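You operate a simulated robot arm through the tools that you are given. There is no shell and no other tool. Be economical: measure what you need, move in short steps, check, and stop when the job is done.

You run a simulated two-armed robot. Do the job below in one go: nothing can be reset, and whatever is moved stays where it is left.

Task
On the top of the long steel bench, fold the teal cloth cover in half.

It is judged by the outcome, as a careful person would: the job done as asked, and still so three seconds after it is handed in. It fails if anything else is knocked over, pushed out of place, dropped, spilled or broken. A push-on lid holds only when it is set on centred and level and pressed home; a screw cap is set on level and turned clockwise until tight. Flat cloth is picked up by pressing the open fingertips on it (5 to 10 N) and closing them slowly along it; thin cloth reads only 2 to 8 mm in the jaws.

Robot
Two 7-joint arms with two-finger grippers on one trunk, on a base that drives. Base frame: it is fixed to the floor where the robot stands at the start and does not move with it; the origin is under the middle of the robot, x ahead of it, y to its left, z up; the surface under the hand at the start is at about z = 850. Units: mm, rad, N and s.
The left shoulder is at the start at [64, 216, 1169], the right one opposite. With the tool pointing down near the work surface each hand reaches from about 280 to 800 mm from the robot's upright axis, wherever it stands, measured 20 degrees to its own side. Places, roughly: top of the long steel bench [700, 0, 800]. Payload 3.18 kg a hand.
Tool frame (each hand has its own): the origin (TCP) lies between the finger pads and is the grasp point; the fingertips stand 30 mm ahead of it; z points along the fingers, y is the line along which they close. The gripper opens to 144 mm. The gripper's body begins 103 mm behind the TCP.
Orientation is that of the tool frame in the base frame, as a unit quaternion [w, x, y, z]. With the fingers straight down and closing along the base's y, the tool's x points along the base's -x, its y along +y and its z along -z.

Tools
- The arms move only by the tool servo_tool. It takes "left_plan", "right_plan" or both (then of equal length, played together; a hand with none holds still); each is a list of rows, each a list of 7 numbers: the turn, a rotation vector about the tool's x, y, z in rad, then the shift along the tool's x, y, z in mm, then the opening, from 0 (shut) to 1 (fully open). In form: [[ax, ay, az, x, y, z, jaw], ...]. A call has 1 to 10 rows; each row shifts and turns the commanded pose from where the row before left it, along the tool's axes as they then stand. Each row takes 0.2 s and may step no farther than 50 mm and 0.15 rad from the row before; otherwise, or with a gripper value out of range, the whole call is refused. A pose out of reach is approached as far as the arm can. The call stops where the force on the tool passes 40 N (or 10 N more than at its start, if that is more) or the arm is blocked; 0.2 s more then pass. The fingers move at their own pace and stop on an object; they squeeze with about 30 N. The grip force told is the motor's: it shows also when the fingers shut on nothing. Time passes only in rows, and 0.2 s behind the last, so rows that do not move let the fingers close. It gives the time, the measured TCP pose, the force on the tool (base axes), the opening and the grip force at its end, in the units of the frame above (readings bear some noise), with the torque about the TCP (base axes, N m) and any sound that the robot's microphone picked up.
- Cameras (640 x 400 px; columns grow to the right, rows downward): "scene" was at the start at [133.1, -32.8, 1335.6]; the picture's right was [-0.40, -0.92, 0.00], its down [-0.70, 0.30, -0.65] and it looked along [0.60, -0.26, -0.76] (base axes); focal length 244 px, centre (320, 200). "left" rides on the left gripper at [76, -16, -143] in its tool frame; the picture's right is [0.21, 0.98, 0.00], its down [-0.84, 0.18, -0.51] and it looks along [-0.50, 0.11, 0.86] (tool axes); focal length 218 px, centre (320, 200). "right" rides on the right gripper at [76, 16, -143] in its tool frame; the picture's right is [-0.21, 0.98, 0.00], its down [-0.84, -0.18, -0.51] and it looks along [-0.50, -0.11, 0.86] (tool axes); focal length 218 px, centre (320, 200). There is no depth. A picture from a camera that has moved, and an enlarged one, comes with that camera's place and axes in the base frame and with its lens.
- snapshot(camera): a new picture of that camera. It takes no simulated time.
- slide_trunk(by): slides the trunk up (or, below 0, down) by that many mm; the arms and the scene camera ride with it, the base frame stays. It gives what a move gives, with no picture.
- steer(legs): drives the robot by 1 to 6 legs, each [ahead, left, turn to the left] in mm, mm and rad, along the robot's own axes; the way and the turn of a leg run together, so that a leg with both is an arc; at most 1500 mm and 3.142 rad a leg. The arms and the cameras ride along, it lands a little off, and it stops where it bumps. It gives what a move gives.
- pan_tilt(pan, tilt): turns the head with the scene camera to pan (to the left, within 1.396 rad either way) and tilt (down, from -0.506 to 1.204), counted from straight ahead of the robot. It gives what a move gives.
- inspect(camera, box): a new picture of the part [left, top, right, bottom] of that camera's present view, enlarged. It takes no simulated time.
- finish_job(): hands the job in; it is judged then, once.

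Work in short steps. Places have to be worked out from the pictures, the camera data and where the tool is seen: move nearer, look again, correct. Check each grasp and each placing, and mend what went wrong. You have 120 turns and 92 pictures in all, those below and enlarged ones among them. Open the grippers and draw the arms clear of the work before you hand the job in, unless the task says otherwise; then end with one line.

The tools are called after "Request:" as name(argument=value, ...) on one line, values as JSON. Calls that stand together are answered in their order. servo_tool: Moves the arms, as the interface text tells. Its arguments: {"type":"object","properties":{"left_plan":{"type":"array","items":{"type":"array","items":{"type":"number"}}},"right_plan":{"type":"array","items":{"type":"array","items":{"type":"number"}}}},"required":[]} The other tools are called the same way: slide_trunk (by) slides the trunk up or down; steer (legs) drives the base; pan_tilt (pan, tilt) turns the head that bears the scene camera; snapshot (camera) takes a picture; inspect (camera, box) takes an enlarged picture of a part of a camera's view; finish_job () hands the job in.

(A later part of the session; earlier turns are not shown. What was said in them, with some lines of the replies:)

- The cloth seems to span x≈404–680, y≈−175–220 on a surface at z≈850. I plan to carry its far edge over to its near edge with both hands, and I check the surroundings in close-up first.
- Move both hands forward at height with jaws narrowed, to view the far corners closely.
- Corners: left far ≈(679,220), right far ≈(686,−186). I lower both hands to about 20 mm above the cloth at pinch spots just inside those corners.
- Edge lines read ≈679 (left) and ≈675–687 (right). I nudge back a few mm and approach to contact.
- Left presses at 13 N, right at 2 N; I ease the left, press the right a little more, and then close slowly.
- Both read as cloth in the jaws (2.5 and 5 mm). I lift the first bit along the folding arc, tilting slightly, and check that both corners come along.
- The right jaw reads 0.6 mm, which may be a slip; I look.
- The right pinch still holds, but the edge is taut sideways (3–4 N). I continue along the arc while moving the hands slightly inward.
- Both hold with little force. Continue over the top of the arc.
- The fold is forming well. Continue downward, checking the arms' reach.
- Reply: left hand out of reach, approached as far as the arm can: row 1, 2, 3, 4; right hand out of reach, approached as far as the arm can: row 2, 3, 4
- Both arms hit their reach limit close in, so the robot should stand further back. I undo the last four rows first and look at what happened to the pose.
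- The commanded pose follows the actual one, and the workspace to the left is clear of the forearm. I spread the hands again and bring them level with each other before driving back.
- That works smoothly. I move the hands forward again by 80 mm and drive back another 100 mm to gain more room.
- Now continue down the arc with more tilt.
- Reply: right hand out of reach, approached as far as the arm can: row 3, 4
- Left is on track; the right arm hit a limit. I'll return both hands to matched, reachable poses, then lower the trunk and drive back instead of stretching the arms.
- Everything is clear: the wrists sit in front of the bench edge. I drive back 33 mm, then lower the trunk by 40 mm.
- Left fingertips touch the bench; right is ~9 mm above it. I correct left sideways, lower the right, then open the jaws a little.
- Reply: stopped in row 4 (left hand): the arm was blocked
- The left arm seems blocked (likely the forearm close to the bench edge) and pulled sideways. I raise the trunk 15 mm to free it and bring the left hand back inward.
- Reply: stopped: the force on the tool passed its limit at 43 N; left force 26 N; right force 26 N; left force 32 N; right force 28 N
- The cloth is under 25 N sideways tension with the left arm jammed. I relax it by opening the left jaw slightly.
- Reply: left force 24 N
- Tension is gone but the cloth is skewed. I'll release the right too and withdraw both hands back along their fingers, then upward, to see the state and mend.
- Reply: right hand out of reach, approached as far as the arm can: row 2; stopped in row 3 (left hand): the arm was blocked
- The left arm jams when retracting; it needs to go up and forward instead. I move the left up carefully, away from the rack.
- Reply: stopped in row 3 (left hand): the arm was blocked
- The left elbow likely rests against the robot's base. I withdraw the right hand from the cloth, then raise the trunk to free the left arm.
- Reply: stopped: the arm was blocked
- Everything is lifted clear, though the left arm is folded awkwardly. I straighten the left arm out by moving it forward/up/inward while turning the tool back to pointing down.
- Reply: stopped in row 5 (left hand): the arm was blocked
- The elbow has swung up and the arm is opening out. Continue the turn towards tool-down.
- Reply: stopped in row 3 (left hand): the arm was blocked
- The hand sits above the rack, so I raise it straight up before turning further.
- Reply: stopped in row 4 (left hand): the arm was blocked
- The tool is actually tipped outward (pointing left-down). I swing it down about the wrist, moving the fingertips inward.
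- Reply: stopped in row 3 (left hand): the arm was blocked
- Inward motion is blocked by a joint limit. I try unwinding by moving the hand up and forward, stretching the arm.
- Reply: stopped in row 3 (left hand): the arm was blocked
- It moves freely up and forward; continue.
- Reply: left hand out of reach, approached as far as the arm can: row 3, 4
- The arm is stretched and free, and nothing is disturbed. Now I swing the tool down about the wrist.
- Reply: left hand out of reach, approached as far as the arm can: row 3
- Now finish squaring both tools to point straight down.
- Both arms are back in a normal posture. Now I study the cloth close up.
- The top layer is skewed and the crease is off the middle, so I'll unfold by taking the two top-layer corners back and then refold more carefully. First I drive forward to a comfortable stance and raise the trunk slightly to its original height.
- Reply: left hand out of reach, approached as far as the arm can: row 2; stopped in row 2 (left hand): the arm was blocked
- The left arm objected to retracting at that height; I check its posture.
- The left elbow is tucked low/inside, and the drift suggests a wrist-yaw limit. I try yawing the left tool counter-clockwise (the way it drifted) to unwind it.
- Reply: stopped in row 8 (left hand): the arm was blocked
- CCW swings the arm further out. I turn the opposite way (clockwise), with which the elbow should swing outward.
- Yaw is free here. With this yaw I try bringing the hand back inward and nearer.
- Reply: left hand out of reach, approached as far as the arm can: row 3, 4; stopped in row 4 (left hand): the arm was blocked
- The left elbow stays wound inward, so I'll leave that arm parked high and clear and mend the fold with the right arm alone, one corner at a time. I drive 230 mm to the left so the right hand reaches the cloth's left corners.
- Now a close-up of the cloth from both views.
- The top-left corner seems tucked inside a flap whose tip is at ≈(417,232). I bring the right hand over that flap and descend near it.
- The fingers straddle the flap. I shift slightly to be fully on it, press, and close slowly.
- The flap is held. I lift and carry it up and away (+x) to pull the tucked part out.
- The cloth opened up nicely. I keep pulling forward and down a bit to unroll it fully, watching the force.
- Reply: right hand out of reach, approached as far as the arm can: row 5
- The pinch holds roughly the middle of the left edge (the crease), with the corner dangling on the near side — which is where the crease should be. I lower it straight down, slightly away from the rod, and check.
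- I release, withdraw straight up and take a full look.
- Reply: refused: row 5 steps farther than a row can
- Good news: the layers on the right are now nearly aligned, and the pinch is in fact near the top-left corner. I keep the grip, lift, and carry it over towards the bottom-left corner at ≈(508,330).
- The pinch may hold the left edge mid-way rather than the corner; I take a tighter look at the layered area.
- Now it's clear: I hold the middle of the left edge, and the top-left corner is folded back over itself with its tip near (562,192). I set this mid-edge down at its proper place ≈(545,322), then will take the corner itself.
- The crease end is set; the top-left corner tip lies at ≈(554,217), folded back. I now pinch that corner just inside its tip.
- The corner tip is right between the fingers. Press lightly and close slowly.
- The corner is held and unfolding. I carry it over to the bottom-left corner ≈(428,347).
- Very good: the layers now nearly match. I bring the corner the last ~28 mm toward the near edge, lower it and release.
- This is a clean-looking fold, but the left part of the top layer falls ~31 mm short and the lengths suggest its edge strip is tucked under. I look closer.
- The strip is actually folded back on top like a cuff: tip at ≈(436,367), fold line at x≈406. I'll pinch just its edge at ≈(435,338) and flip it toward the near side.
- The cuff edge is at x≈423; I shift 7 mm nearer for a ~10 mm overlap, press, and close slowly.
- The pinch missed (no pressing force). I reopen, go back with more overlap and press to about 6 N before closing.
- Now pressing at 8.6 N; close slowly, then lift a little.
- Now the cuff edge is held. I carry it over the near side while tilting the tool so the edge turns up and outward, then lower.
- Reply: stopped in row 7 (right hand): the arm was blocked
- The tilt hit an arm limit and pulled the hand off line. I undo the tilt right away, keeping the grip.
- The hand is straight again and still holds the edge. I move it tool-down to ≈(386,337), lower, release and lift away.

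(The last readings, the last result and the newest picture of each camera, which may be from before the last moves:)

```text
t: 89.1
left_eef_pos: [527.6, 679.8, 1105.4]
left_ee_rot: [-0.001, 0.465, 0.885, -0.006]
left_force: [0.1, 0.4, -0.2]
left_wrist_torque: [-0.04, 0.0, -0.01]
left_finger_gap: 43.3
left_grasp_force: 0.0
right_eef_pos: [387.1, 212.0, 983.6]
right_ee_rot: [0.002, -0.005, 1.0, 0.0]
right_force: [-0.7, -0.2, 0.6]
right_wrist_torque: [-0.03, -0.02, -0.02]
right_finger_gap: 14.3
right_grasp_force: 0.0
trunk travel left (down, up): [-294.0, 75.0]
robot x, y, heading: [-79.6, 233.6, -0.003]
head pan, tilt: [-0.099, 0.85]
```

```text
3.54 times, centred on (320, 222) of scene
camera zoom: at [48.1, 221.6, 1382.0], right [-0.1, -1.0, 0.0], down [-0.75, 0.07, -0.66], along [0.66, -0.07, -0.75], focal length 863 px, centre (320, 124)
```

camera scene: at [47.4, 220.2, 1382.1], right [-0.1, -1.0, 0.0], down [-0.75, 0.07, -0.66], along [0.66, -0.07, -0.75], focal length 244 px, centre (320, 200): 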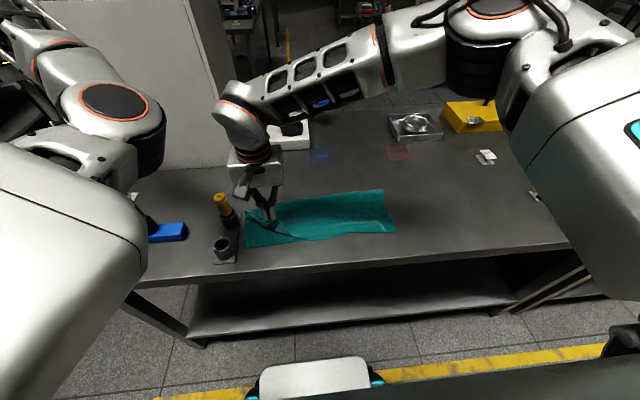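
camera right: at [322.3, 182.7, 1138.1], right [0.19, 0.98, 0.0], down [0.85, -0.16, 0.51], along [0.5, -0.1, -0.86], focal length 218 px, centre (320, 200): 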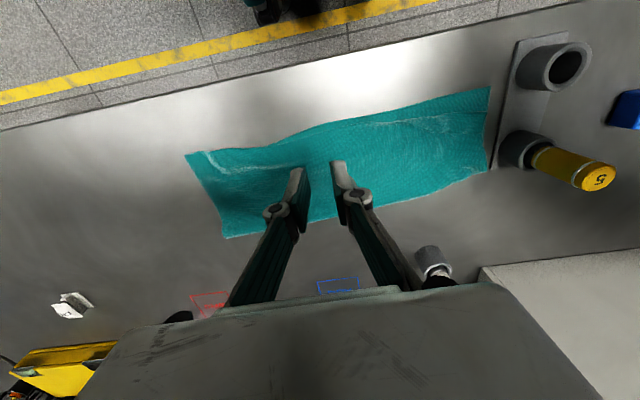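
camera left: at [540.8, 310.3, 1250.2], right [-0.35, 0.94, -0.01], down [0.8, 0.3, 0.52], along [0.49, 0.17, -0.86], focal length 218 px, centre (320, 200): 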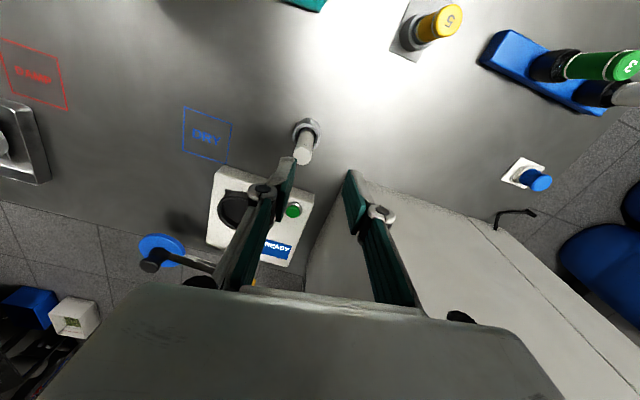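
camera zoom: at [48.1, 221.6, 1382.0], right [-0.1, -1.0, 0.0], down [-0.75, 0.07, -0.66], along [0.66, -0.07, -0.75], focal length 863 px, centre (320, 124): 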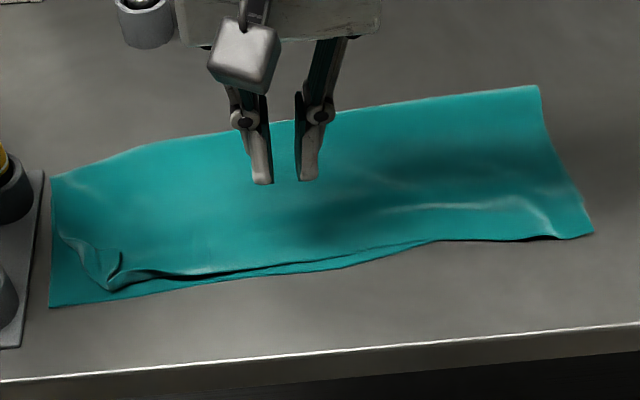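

Much better; only a small curl remains at the top layer's left corner. One close look from the wrist camera to locate its tip.

Request:
servo_tool(right_plan=[[0, 0, 0, 15, 35, 0, 0.15], [0, 0, 0, 15, 35, 0, 0.15], [0, 0, 0, 0, 35, 0, 0.15], [0, 0, 0, 0, 0, 20, 0.15], [0, 0, 0, 0, 0, 0, 0.15]])

Request:
inspect(camera="right", box=[200, 80, 440, 230])

```text
t: 90.3
left_eef_pos: [526.8, 678.4, 1107.1]
left_ee_rot: [-0.001, 0.465, 0.885, -0.006]
left_force: [-1.0, 1.7, 0.3]
left_wrist_torque: [-0.02, 0.02, -0.02]
left_finger_gap: 43.0
left_grasp_force: 0.0
right_eef_pos: [355.1, 315.6, 961.7]
right_ee_rot: [0.002, -0.005, 1.0, 0.002]
right_force: [-0.2, 0.4, 0.2]
right_wrist_torque: [-0.03, 0.0, 0.04]
right_finger_gap: 21.6
right_grasp_force: 0.2
trunk travel left (down, up): [-294.0, 75.0]
robot x, y, heading: [-79.2, 231.5, 0.002]
head pan, tilt: [-0.099, 0.85]
```

```text
2.67 times, centred on (320, 155) of right
camera zoom: at [277.7, 330.1, 1102.9], right [0.2, 0.98, 0.0], down [0.84, -0.17, 0.51], along [0.5, -0.1, -0.86], focal length 582 px, centre (320, 320)
```

zoom: 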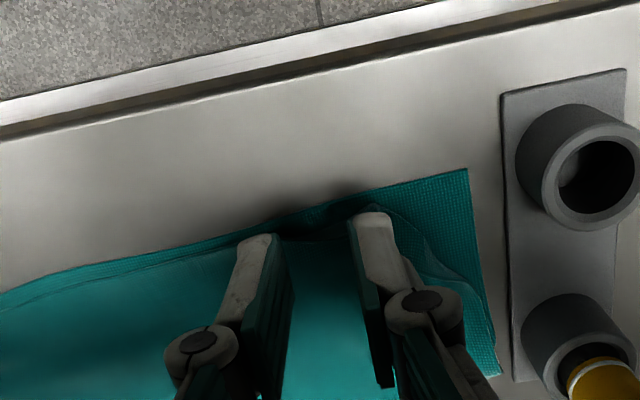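

The curl's tip should be near (402,320), folded across a diagonal; its proper place is the bottom-left corner (363,379). I shift the base 40 mm left for reach, then pinch the curl.

Request:
steer(legs=[[0, 40, 0]])

```text
t: 91.3
left_eef_pos: [528.8, 718.7, 1106.0]
left_ee_rot: [-0.001, 0.466, 0.885, -0.006]
left_force: [0.0, -1.0, 0.0]
left_wrist_torque: [-0.02, 0.01, 0.0]
left_finger_gap: 43.2
left_grasp_force: 0.1
right_eef_pos: [355.9, 355.8, 961.9]
right_ee_rot: [0.002, -0.003, 1.0, 0.001]
right_force: [-1.0, -0.4, 0.1]
right_wrist_torque: [0.0, -0.01, 0.0]
right_finger_gap: 21.6
right_grasp_force: 0.0
trunk travel left (down, up): [-294.0, 75.0]
robot x, y, heading: [-72.6, 267.6, 0.002]
head pan, tilt: [-0.099, 0.85]
```

Now go over the curl at ≈(396,331) and lower to contact.

Request:
servo_tool(right_plan=[[0, 0, 0, -20, -12, 10, 0.14], [0, 0, 0, -20, -12.5, 25, 0.14], [0, 0, 0, 0, 0, 28, 0.14], [0, 0, 0, 0, 0, 15, 0.14], [0, 0, 0, 0, 0, 2.5, 0.14], [0, 0, 0, 0, 0, 0, 0.14]])

```text
t: 92.7
left_eef_pos: [526.8, 717.9, 1106.5]
left_ee_rot: [0.0, 0.464, 0.886, -0.006]
left_force: [-0.1, 0.2, -0.6]
left_wrist_torque: [-0.02, 0.0, -0.03]
left_finger_gap: 43.1
left_grasp_force: 0.0
right_eef_pos: [397.4, 330.1, 882.6]
right_ee_rot: [0.004, -0.003, 1.0, 0.001]
right_force: [0.8, 0.2, 0.3]
right_wrist_torque: [0.03, 0.02, -0.02]
right_finger_gap: 19.9
right_grasp_force: 0.2
trunk travel left (down, up): [-294.0, 75.0]
robot x, y, heading: [-79.7, 269.2, -0.003]
head pan, tilt: [-0.099, 0.85]
```

Request:
servo_tool(right_plan=[[0, 0, 0, 0, 0, 2, 0.14], [0, 0, 0, 0, 0, 0, 0.14]])

```text
t: 93.3
left_eef_pos: [527.4, 717.8, 1106.8]
left_ee_rot: [-0.001, 0.465, 0.885, -0.005]
left_force: [-0.1, -0.5, -1.2]
left_wrist_torque: [0.01, -0.01, -0.01]
left_finger_gap: 43.2
left_grasp_force: 0.0
right_eef_pos: [396.7, 330.0, 881.1]
right_ee_rot: [0.003, -0.004, 1.0, 0.001]
right_force: [0.6, 0.2, 9.6]
right_wrist_torque: [0.13, 0.01, -0.03]
right_finger_gap: 19.3
right_grasp_force: 0.0
trunk travel left (down, up): [-294.0, 75.0]
robot x, y, heading: [-74.1, 267.9, -0.002]
head pan, tilt: [-0.099, 0.85]
```

Pressing at 9.6 N; close slowly and lift slightly, then look.

Request:
servo_tool(right_plan=[[0, 0, 0, 0, 0, 0, 0.12], [0, 0, 0, 0, 0, 0, 0.1], [0, 0, 0, 0, 0, 0, 0.08], [0, 0, 0, 0, 0, 0, 0.06], [0, 0, 0, 0, 0, 0, 0.04], [0, 0, 0, 0, 0, 0, 0.02], [0, 0, 0, 0, 0, 0, 0], [0, 0, 0, 0, 0, 0, 0], [0, 0, 0, 1, 3, -12, 0], [0, 0, 0, 2, 5, -12, 0]])

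Request:
inspect(camera="right", box=[200, 80, 440, 230])

```text
t: 95.5
left_eef_pos: [527.8, 718.3, 1106.6]
left_ee_rot: [-0.001, 0.465, 0.885, -0.006]
left_force: [0.3, 0.0, -0.5]
left_wrist_torque: [0.03, 0.0, 0.0]
left_finger_gap: 43.1
left_grasp_force: 0.1
right_eef_pos: [393.9, 337.9, 904.6]
right_ee_rot: [0.003, -0.005, 1.0, 0.001]
right_force: [0.4, 0.1, 0.7]
right_wrist_torque: [0.02, -0.01, 0.0]
right_finger_gap: 0.0
right_grasp_force: 30.3
trunk travel left (down, up): [-294.0, 75.0]
robot x, y, heading: [-77.1, 271.2, 0.002]
head pan, tilt: [-0.099, 0.85]
```

```text
2.67 times, centred on (320, 155) of right
camera zoom: at [315.7, 352.8, 1044.9], right [0.2, 0.98, 0.0], down [0.84, -0.17, 0.51], along [0.5, -0.1, -0.86], focal length 582 px, centre (320, 320)
```

zoom: 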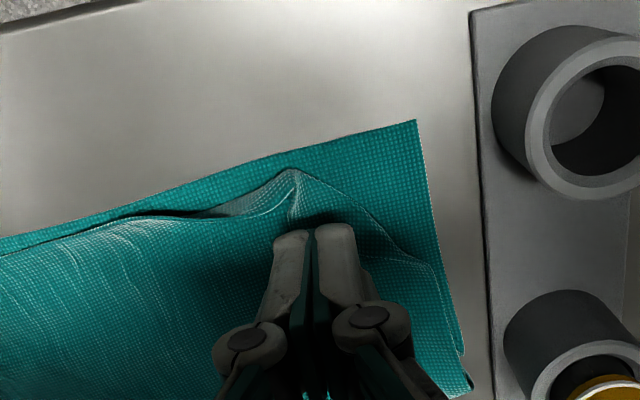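

The flap appears drawn to the fingers. I carry it diagonally to its corner at ≈(370,369), lower, release, and lift away.

Request:
servo_tool(right_plan=[[0, 0, 0, 3, 5, -10, 0], [0, 0, 0, 7, 9, -3, 0], [0, 0, 0, 8, 9, 3, 0], [0, 0, 0, 6, 8, 10, 0], [0, 0, 0, 0, 0, 15, 0], [0, 0, 0, 0, 0, 2, 0], [0, 0, 0, 0, 0, 0, 0.06], [0, 0, 0, 0, 0, 0, 0.1], [0, 0, 0, 0, 0, -20, 0.1], [0, 0, 0, 0, 0, -40, 0.1]])

Request:
servo_tool(right_plan=[[0, 0, 0, 0, -20, -40, 0.1], [0, 0, 0, 10, -46, -10, 0.1], [0, 0, 0, 10, -47, 0, 0.1], [0, 0, 0, 10, -47, 0, 0.1], [0, 0, 0, 0, -48, 0, 0.1], [0, 0, 0, 0, 0, 0, 0.1]])

Request:
inspect(camera="scene", box=[250, 165, 430, 278])

```text
t: 97.7
left_eef_pos: [526.9, 718.4, 1107.9]
left_ee_rot: [0.0, 0.465, 0.885, -0.005]
left_force: [0.1, 0.2, 0.4]
left_wrist_torque: [0.01, -0.02, -0.02]
left_finger_gap: 43.3
left_grasp_force: 0.1
right_eef_pos: [368.6, 368.5, 947.7]
right_ee_rot: [0.003, -0.003, 1.0, 0.001]
right_force: [-0.6, 0.1, 0.1]
right_wrist_torque: [-0.02, -0.03, -0.02]
right_finger_gap: 14.4
right_grasp_force: 0.0
trunk travel left (down, up): [-294.0, 75.0]
robot x, y, heading: [-77.6, 270.5, -0.001]
head pan, tilt: [-0.099, 0.85]
```

```text
t: 99.1
left_eef_pos: [527.2, 718.8, 1105.4]
left_ee_rot: [-0.001, 0.465, 0.885, -0.005]
left_force: [0.4, -0.1, -0.7]
left_wrist_torque: [0.0, 0.02, 0.0]
left_finger_gap: 43.4
left_grasp_force: 0.1
right_eef_pos: [339.2, 161.1, 996.4]
right_ee_rot: [0.003, -0.004, 1.0, 0.0]
right_force: [0.7, 0.7, 0.5]
right_wrist_torque: [-0.05, -0.01, -0.01]
right_finger_gap: 14.4
right_grasp_force: 0.1
trunk travel left (down, up): [-294.0, 75.0]
robot x, y, heading: [-73.2, 268.5, 0.001]
head pan, tilt: [-0.099, 0.85]
```

```text
3.54 times, centred on (340, 222) of scene
camera zoom: at [47.9, 261.3, 1382.0], right [-0.1, -1.0, 0.0], down [-0.75, 0.07, -0.66], along [0.66, -0.07, -0.75], focal length 863 px, centre (249, 124)
```

zoom: 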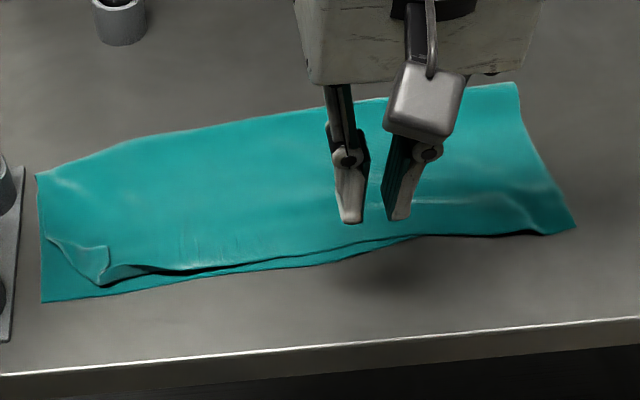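

Nothing worsened; the small corner curl remains, its free edge at y≈327 (my finger was off it). One more try, centred at (398,341) with a narrow opening.

Request:
servo_tool(right_plan=[[0, 0, 0, -15, 45, 0, 0.11], [0, 0, 0, -15, 45, 0, 0.11], [0, 0, 0, -15, 45, 0, 0.11], [0, 0, 0, -14, 45, 0, 0.11], [0, 0, 0, 0, 0, 40, 0.11], [0, 0, 0, 0, 0, 40, 0.11], [0, 0, 0, 0, 0, 26, 0.11], [0, 0, 0, 0, 0, 7, 0.11], [0, 0, 0, 0, 0, 1.5, 0.11], [0, 0, 0, 0, 0, 0, 0.11]])

```text
t: 101.3
left_eef_pos: [527.0, 718.8, 1106.1]
left_ee_rot: [-0.002, 0.464, 0.886, -0.006]
left_force: [0.3, 0.1, 0.2]
left_wrist_torque: [0.01, -0.01, 0.02]
left_finger_gap: 43.2
left_grasp_force: 0.0
right_eef_pos: [398.3, 341.7, 883.1]
right_ee_rot: [0.003, -0.003, 1.0, 0.002]
right_force: [0.0, -1.0, -0.3]
right_wrist_torque: [-0.01, -0.03, 0.01]
right_finger_gap: 15.9
right_grasp_force: 0.1
trunk travel left (down, up): [-294.0, 75.0]
robot x, y, heading: [-71.1, 267.0, 0.0]
head pan, tilt: [-0.099, 0.85]
```

Request:
servo_tool(right_plan=[[0, 0, 0, 0, 0, 2, 0.11], [0, 0, 0, 0, 0, 0, 0.11]])

```text
t: 101.9
left_eef_pos: [527.8, 717.9, 1106.7]
left_ee_rot: [-0.001, 0.465, 0.885, -0.005]
left_force: [0.5, 0.3, -1.1]
left_wrist_torque: [0.03, -0.02, -0.02]
left_finger_gap: 43.0
left_grasp_force: 0.0
right_eef_pos: [399.5, 340.5, 883.3]
right_ee_rot: [0.003, -0.003, 1.0, 0.0]
right_force: [0.2, -0.4, 1.8]
right_wrist_torque: [0.04, 0.01, 0.0]
right_finger_gap: 16.0
right_grasp_force: 0.0
trunk travel left (down, up): [-294.0, 75.0]
robot x, y, heading: [-76.1, 269.0, -0.005]
head pan, tilt: [-0.099, 0.85]
```

Only 1.8 N yet; press 1.2 mm more, then close slowly.

Request:
servo_tool(right_plan=[[0, 0, 0, 0, 0, 1.1, 0.11], [0, 0, 0, 0, 0, 0, 0.11], [0, 0, 0, 0, 0, 0, 0.095], [0, 0, 0, 0, 0, 0, 0.08], [0, 0, 0, 0, 0, 0, 0.065], [0, 0, 0, 0, 0, 0, 0.05], [0, 0, 0, 0, 0, 0, 0.035], [0, 0, 0, 0, 0, 0, 0.02], [0, 0, 0, 0, 0, 0, 0.0], [0, 0, 0, 0, 0, 0, 0.0]])

```text
t: 104.1
left_eef_pos: [527.3, 717.9, 1106.4]
left_ee_rot: [0.0, 0.465, 0.885, -0.006]
left_force: [-0.4, 0.0, 0.4]
left_wrist_torque: [-0.02, -0.02, -0.05]
left_finger_gap: 43.4
left_grasp_force: 0.0
right_eef_pos: [398.6, 341.9, 880.4]
right_ee_rot: [0.003, -0.003, 1.0, 0.0]
right_force: [-0.1, 0.7, 0.3]
right_wrist_torque: [-0.02, 0.02, 0.02]
right_finger_gap: 0.1
right_grasp_force: 30.1
trunk travel left (down, up): [-294.0, 75.0]
robot x, y, heading: [-79.4, 268.3, -0.001]
head pan, tilt: [-0.099, 0.85]
```

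The reading is ambiguous, but carrying is harmless if empty. I lift 20 mm, move toward the corner, lower, release, and withdraw, then look once.

Request:
servo_tool(right_plan=[[0, 0, 0, 0, 2, -12, 0], [0, 0, 0, 5, 6, -10, 0], [0, 0, 0, 8, 8, 0, 0], [0, 0, 0, 8, 8, 6, 0], [0, 0, 0, 0, 0, 12, 0], [0, 0, 0, 0, 0, 0, 0.05], [0, 0, 0, 0, 0, 0, 0.1], [0, 0, 0, 0, 0, -20, 0.1], [0, 0, 0, 0, 0, -40, 0.1], [0, 0, 0, 0, -20, -40, 0.1]])

Request:
servo_tool(right_plan=[[0, 0, 0, 20, -45, -5, 0.1], [0, 0, 0, 20, -45, -5, 0.1], [0, 0, 0, 10, -48, -5, 0.1], [0, 0, 0, 0, -48, -5, 0.1], [0, 0, 0, 0, -48, -5, 0.1], [0, 0, 0, 0, -48, -5, 0.1], [0, 0, 0, 0, -48, 0, 0.1]])

Request:
inspect(camera="scene", box=[210, 130, 450, 280])

```text
t: 106.3
left_eef_pos: [526.4, 716.7, 1106.4]
left_ee_rot: [0.0, 0.465, 0.885, -0.005]
left_force: [-0.2, 0.7, 0.0]
left_wrist_torque: [0.06, 0.0, 0.0]
left_finger_gap: 43.2
left_grasp_force: 0.1
right_eef_pos: [375.4, 343.8, 983.8]
right_ee_rot: [0.002, -0.004, 1.0, 0.0]
right_force: [-0.4, 0.1, -0.3]
right_wrist_torque: [0.07, 0.01, 0.01]
right_finger_gap: 14.3
right_grasp_force: 0.0
trunk travel left (down, up): [-294.0, 75.0]
robot x, y, heading: [-76.1, 269.9, 0.0]
head pan, tilt: [-0.099, 0.85]
```

```text
t: 107.9
left_eef_pos: [526.6, 717.0, 1107.6]
left_ee_rot: [0.0, 0.466, 0.885, -0.005]
left_force: [-0.5, 0.2, -0.6]
left_wrist_torque: [0.03, 0.02, 0.02]
left_finger_gap: 43.3
left_grasp_force: 0.0
right_eef_pos: [328.7, 14.2, 1012.4]
right_ee_rot: [0.002, -0.004, 1.0, 0.001]
right_force: [0.1, -0.9, -0.7]
right_wrist_torque: [0.04, -0.02, 0.01]
right_finger_gap: 14.3
right_grasp_force: 0.0
trunk travel left (down, up): [-294.0, 75.0]
robot x, y, heading: [-72.4, 271.8, -0.0]
head pan, tilt: [-0.099, 0.85]
```

```text
2.67 times, centred on (330, 205) of scene
camera zoom: at [47.1, 258.2, 1382.1], right [-0.1, -0.99, 0.0], down [-0.75, 0.08, -0.66], along [0.66, -0.06, -0.75], focal length 650 px, centre (293, 187)
```

zoom: 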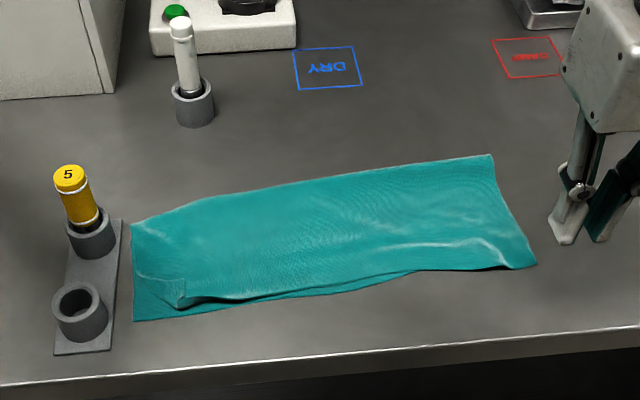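

The cloth is folded in half with edges nearly matching and nothing else displaced; only a small curled corner remains, and I have no pictures left to work it safely. I raise and open the grippers, clear of the work.

Request:
servo_tool(left_plan=[[0, 0, 0, 0, 0, 0, 0.6], [0, 0, 0, 0, 0, 0, 0.6], [0, 0, 0, 0, 0, 0, 0.6]], right_plan=[[0, 0, 0, 0, -30, -20, 0.6], [0, 0, 0, 0, -30, -20, 0.6], [0, 0, 0, 0, 0, 0, 0.6]])

Request:
finish_job()

```text
t: 108.7
left_eef_pos: [527.4, 717.6, 1106.3]
left_ee_rot: [0.0, 0.465, 0.885, -0.005]
left_force: [-0.7, -0.3, 0.6]
left_wrist_torque: [0.0, 0.01, -0.02]
left_finger_gap: 86.3
left_grasp_force: 0.0
right_eef_pos: [328.4, -45.6, 1052.8]
right_ee_rot: [0.003, -0.004, 1.0, 0.001]
right_force: [-0.1, -1.3, 0.4]
right_wrist_torque: [0.0, -0.04, 0.0]
right_finger_gap: 86.2
right_grasp_force: 0.0
trunk travel left (down, up): [-294.0, 75.0]
robot x, y, heading: [-73.8, 269.8, -0.006]
head pan, tilt: [-0.099, 0.85]
```

```text
The job is handed in.
```

The teal cloth cover is folded in half on the steel bench, but not perfectly: the top layer's left corner is still curled back by about 35 mm, its right end overhangs the lower edge by roughly 20 mm, and the whole cloth ended up about 150 mm left of where it started. The pictures show nothing else moved, and both grippers are open and clear of the work.
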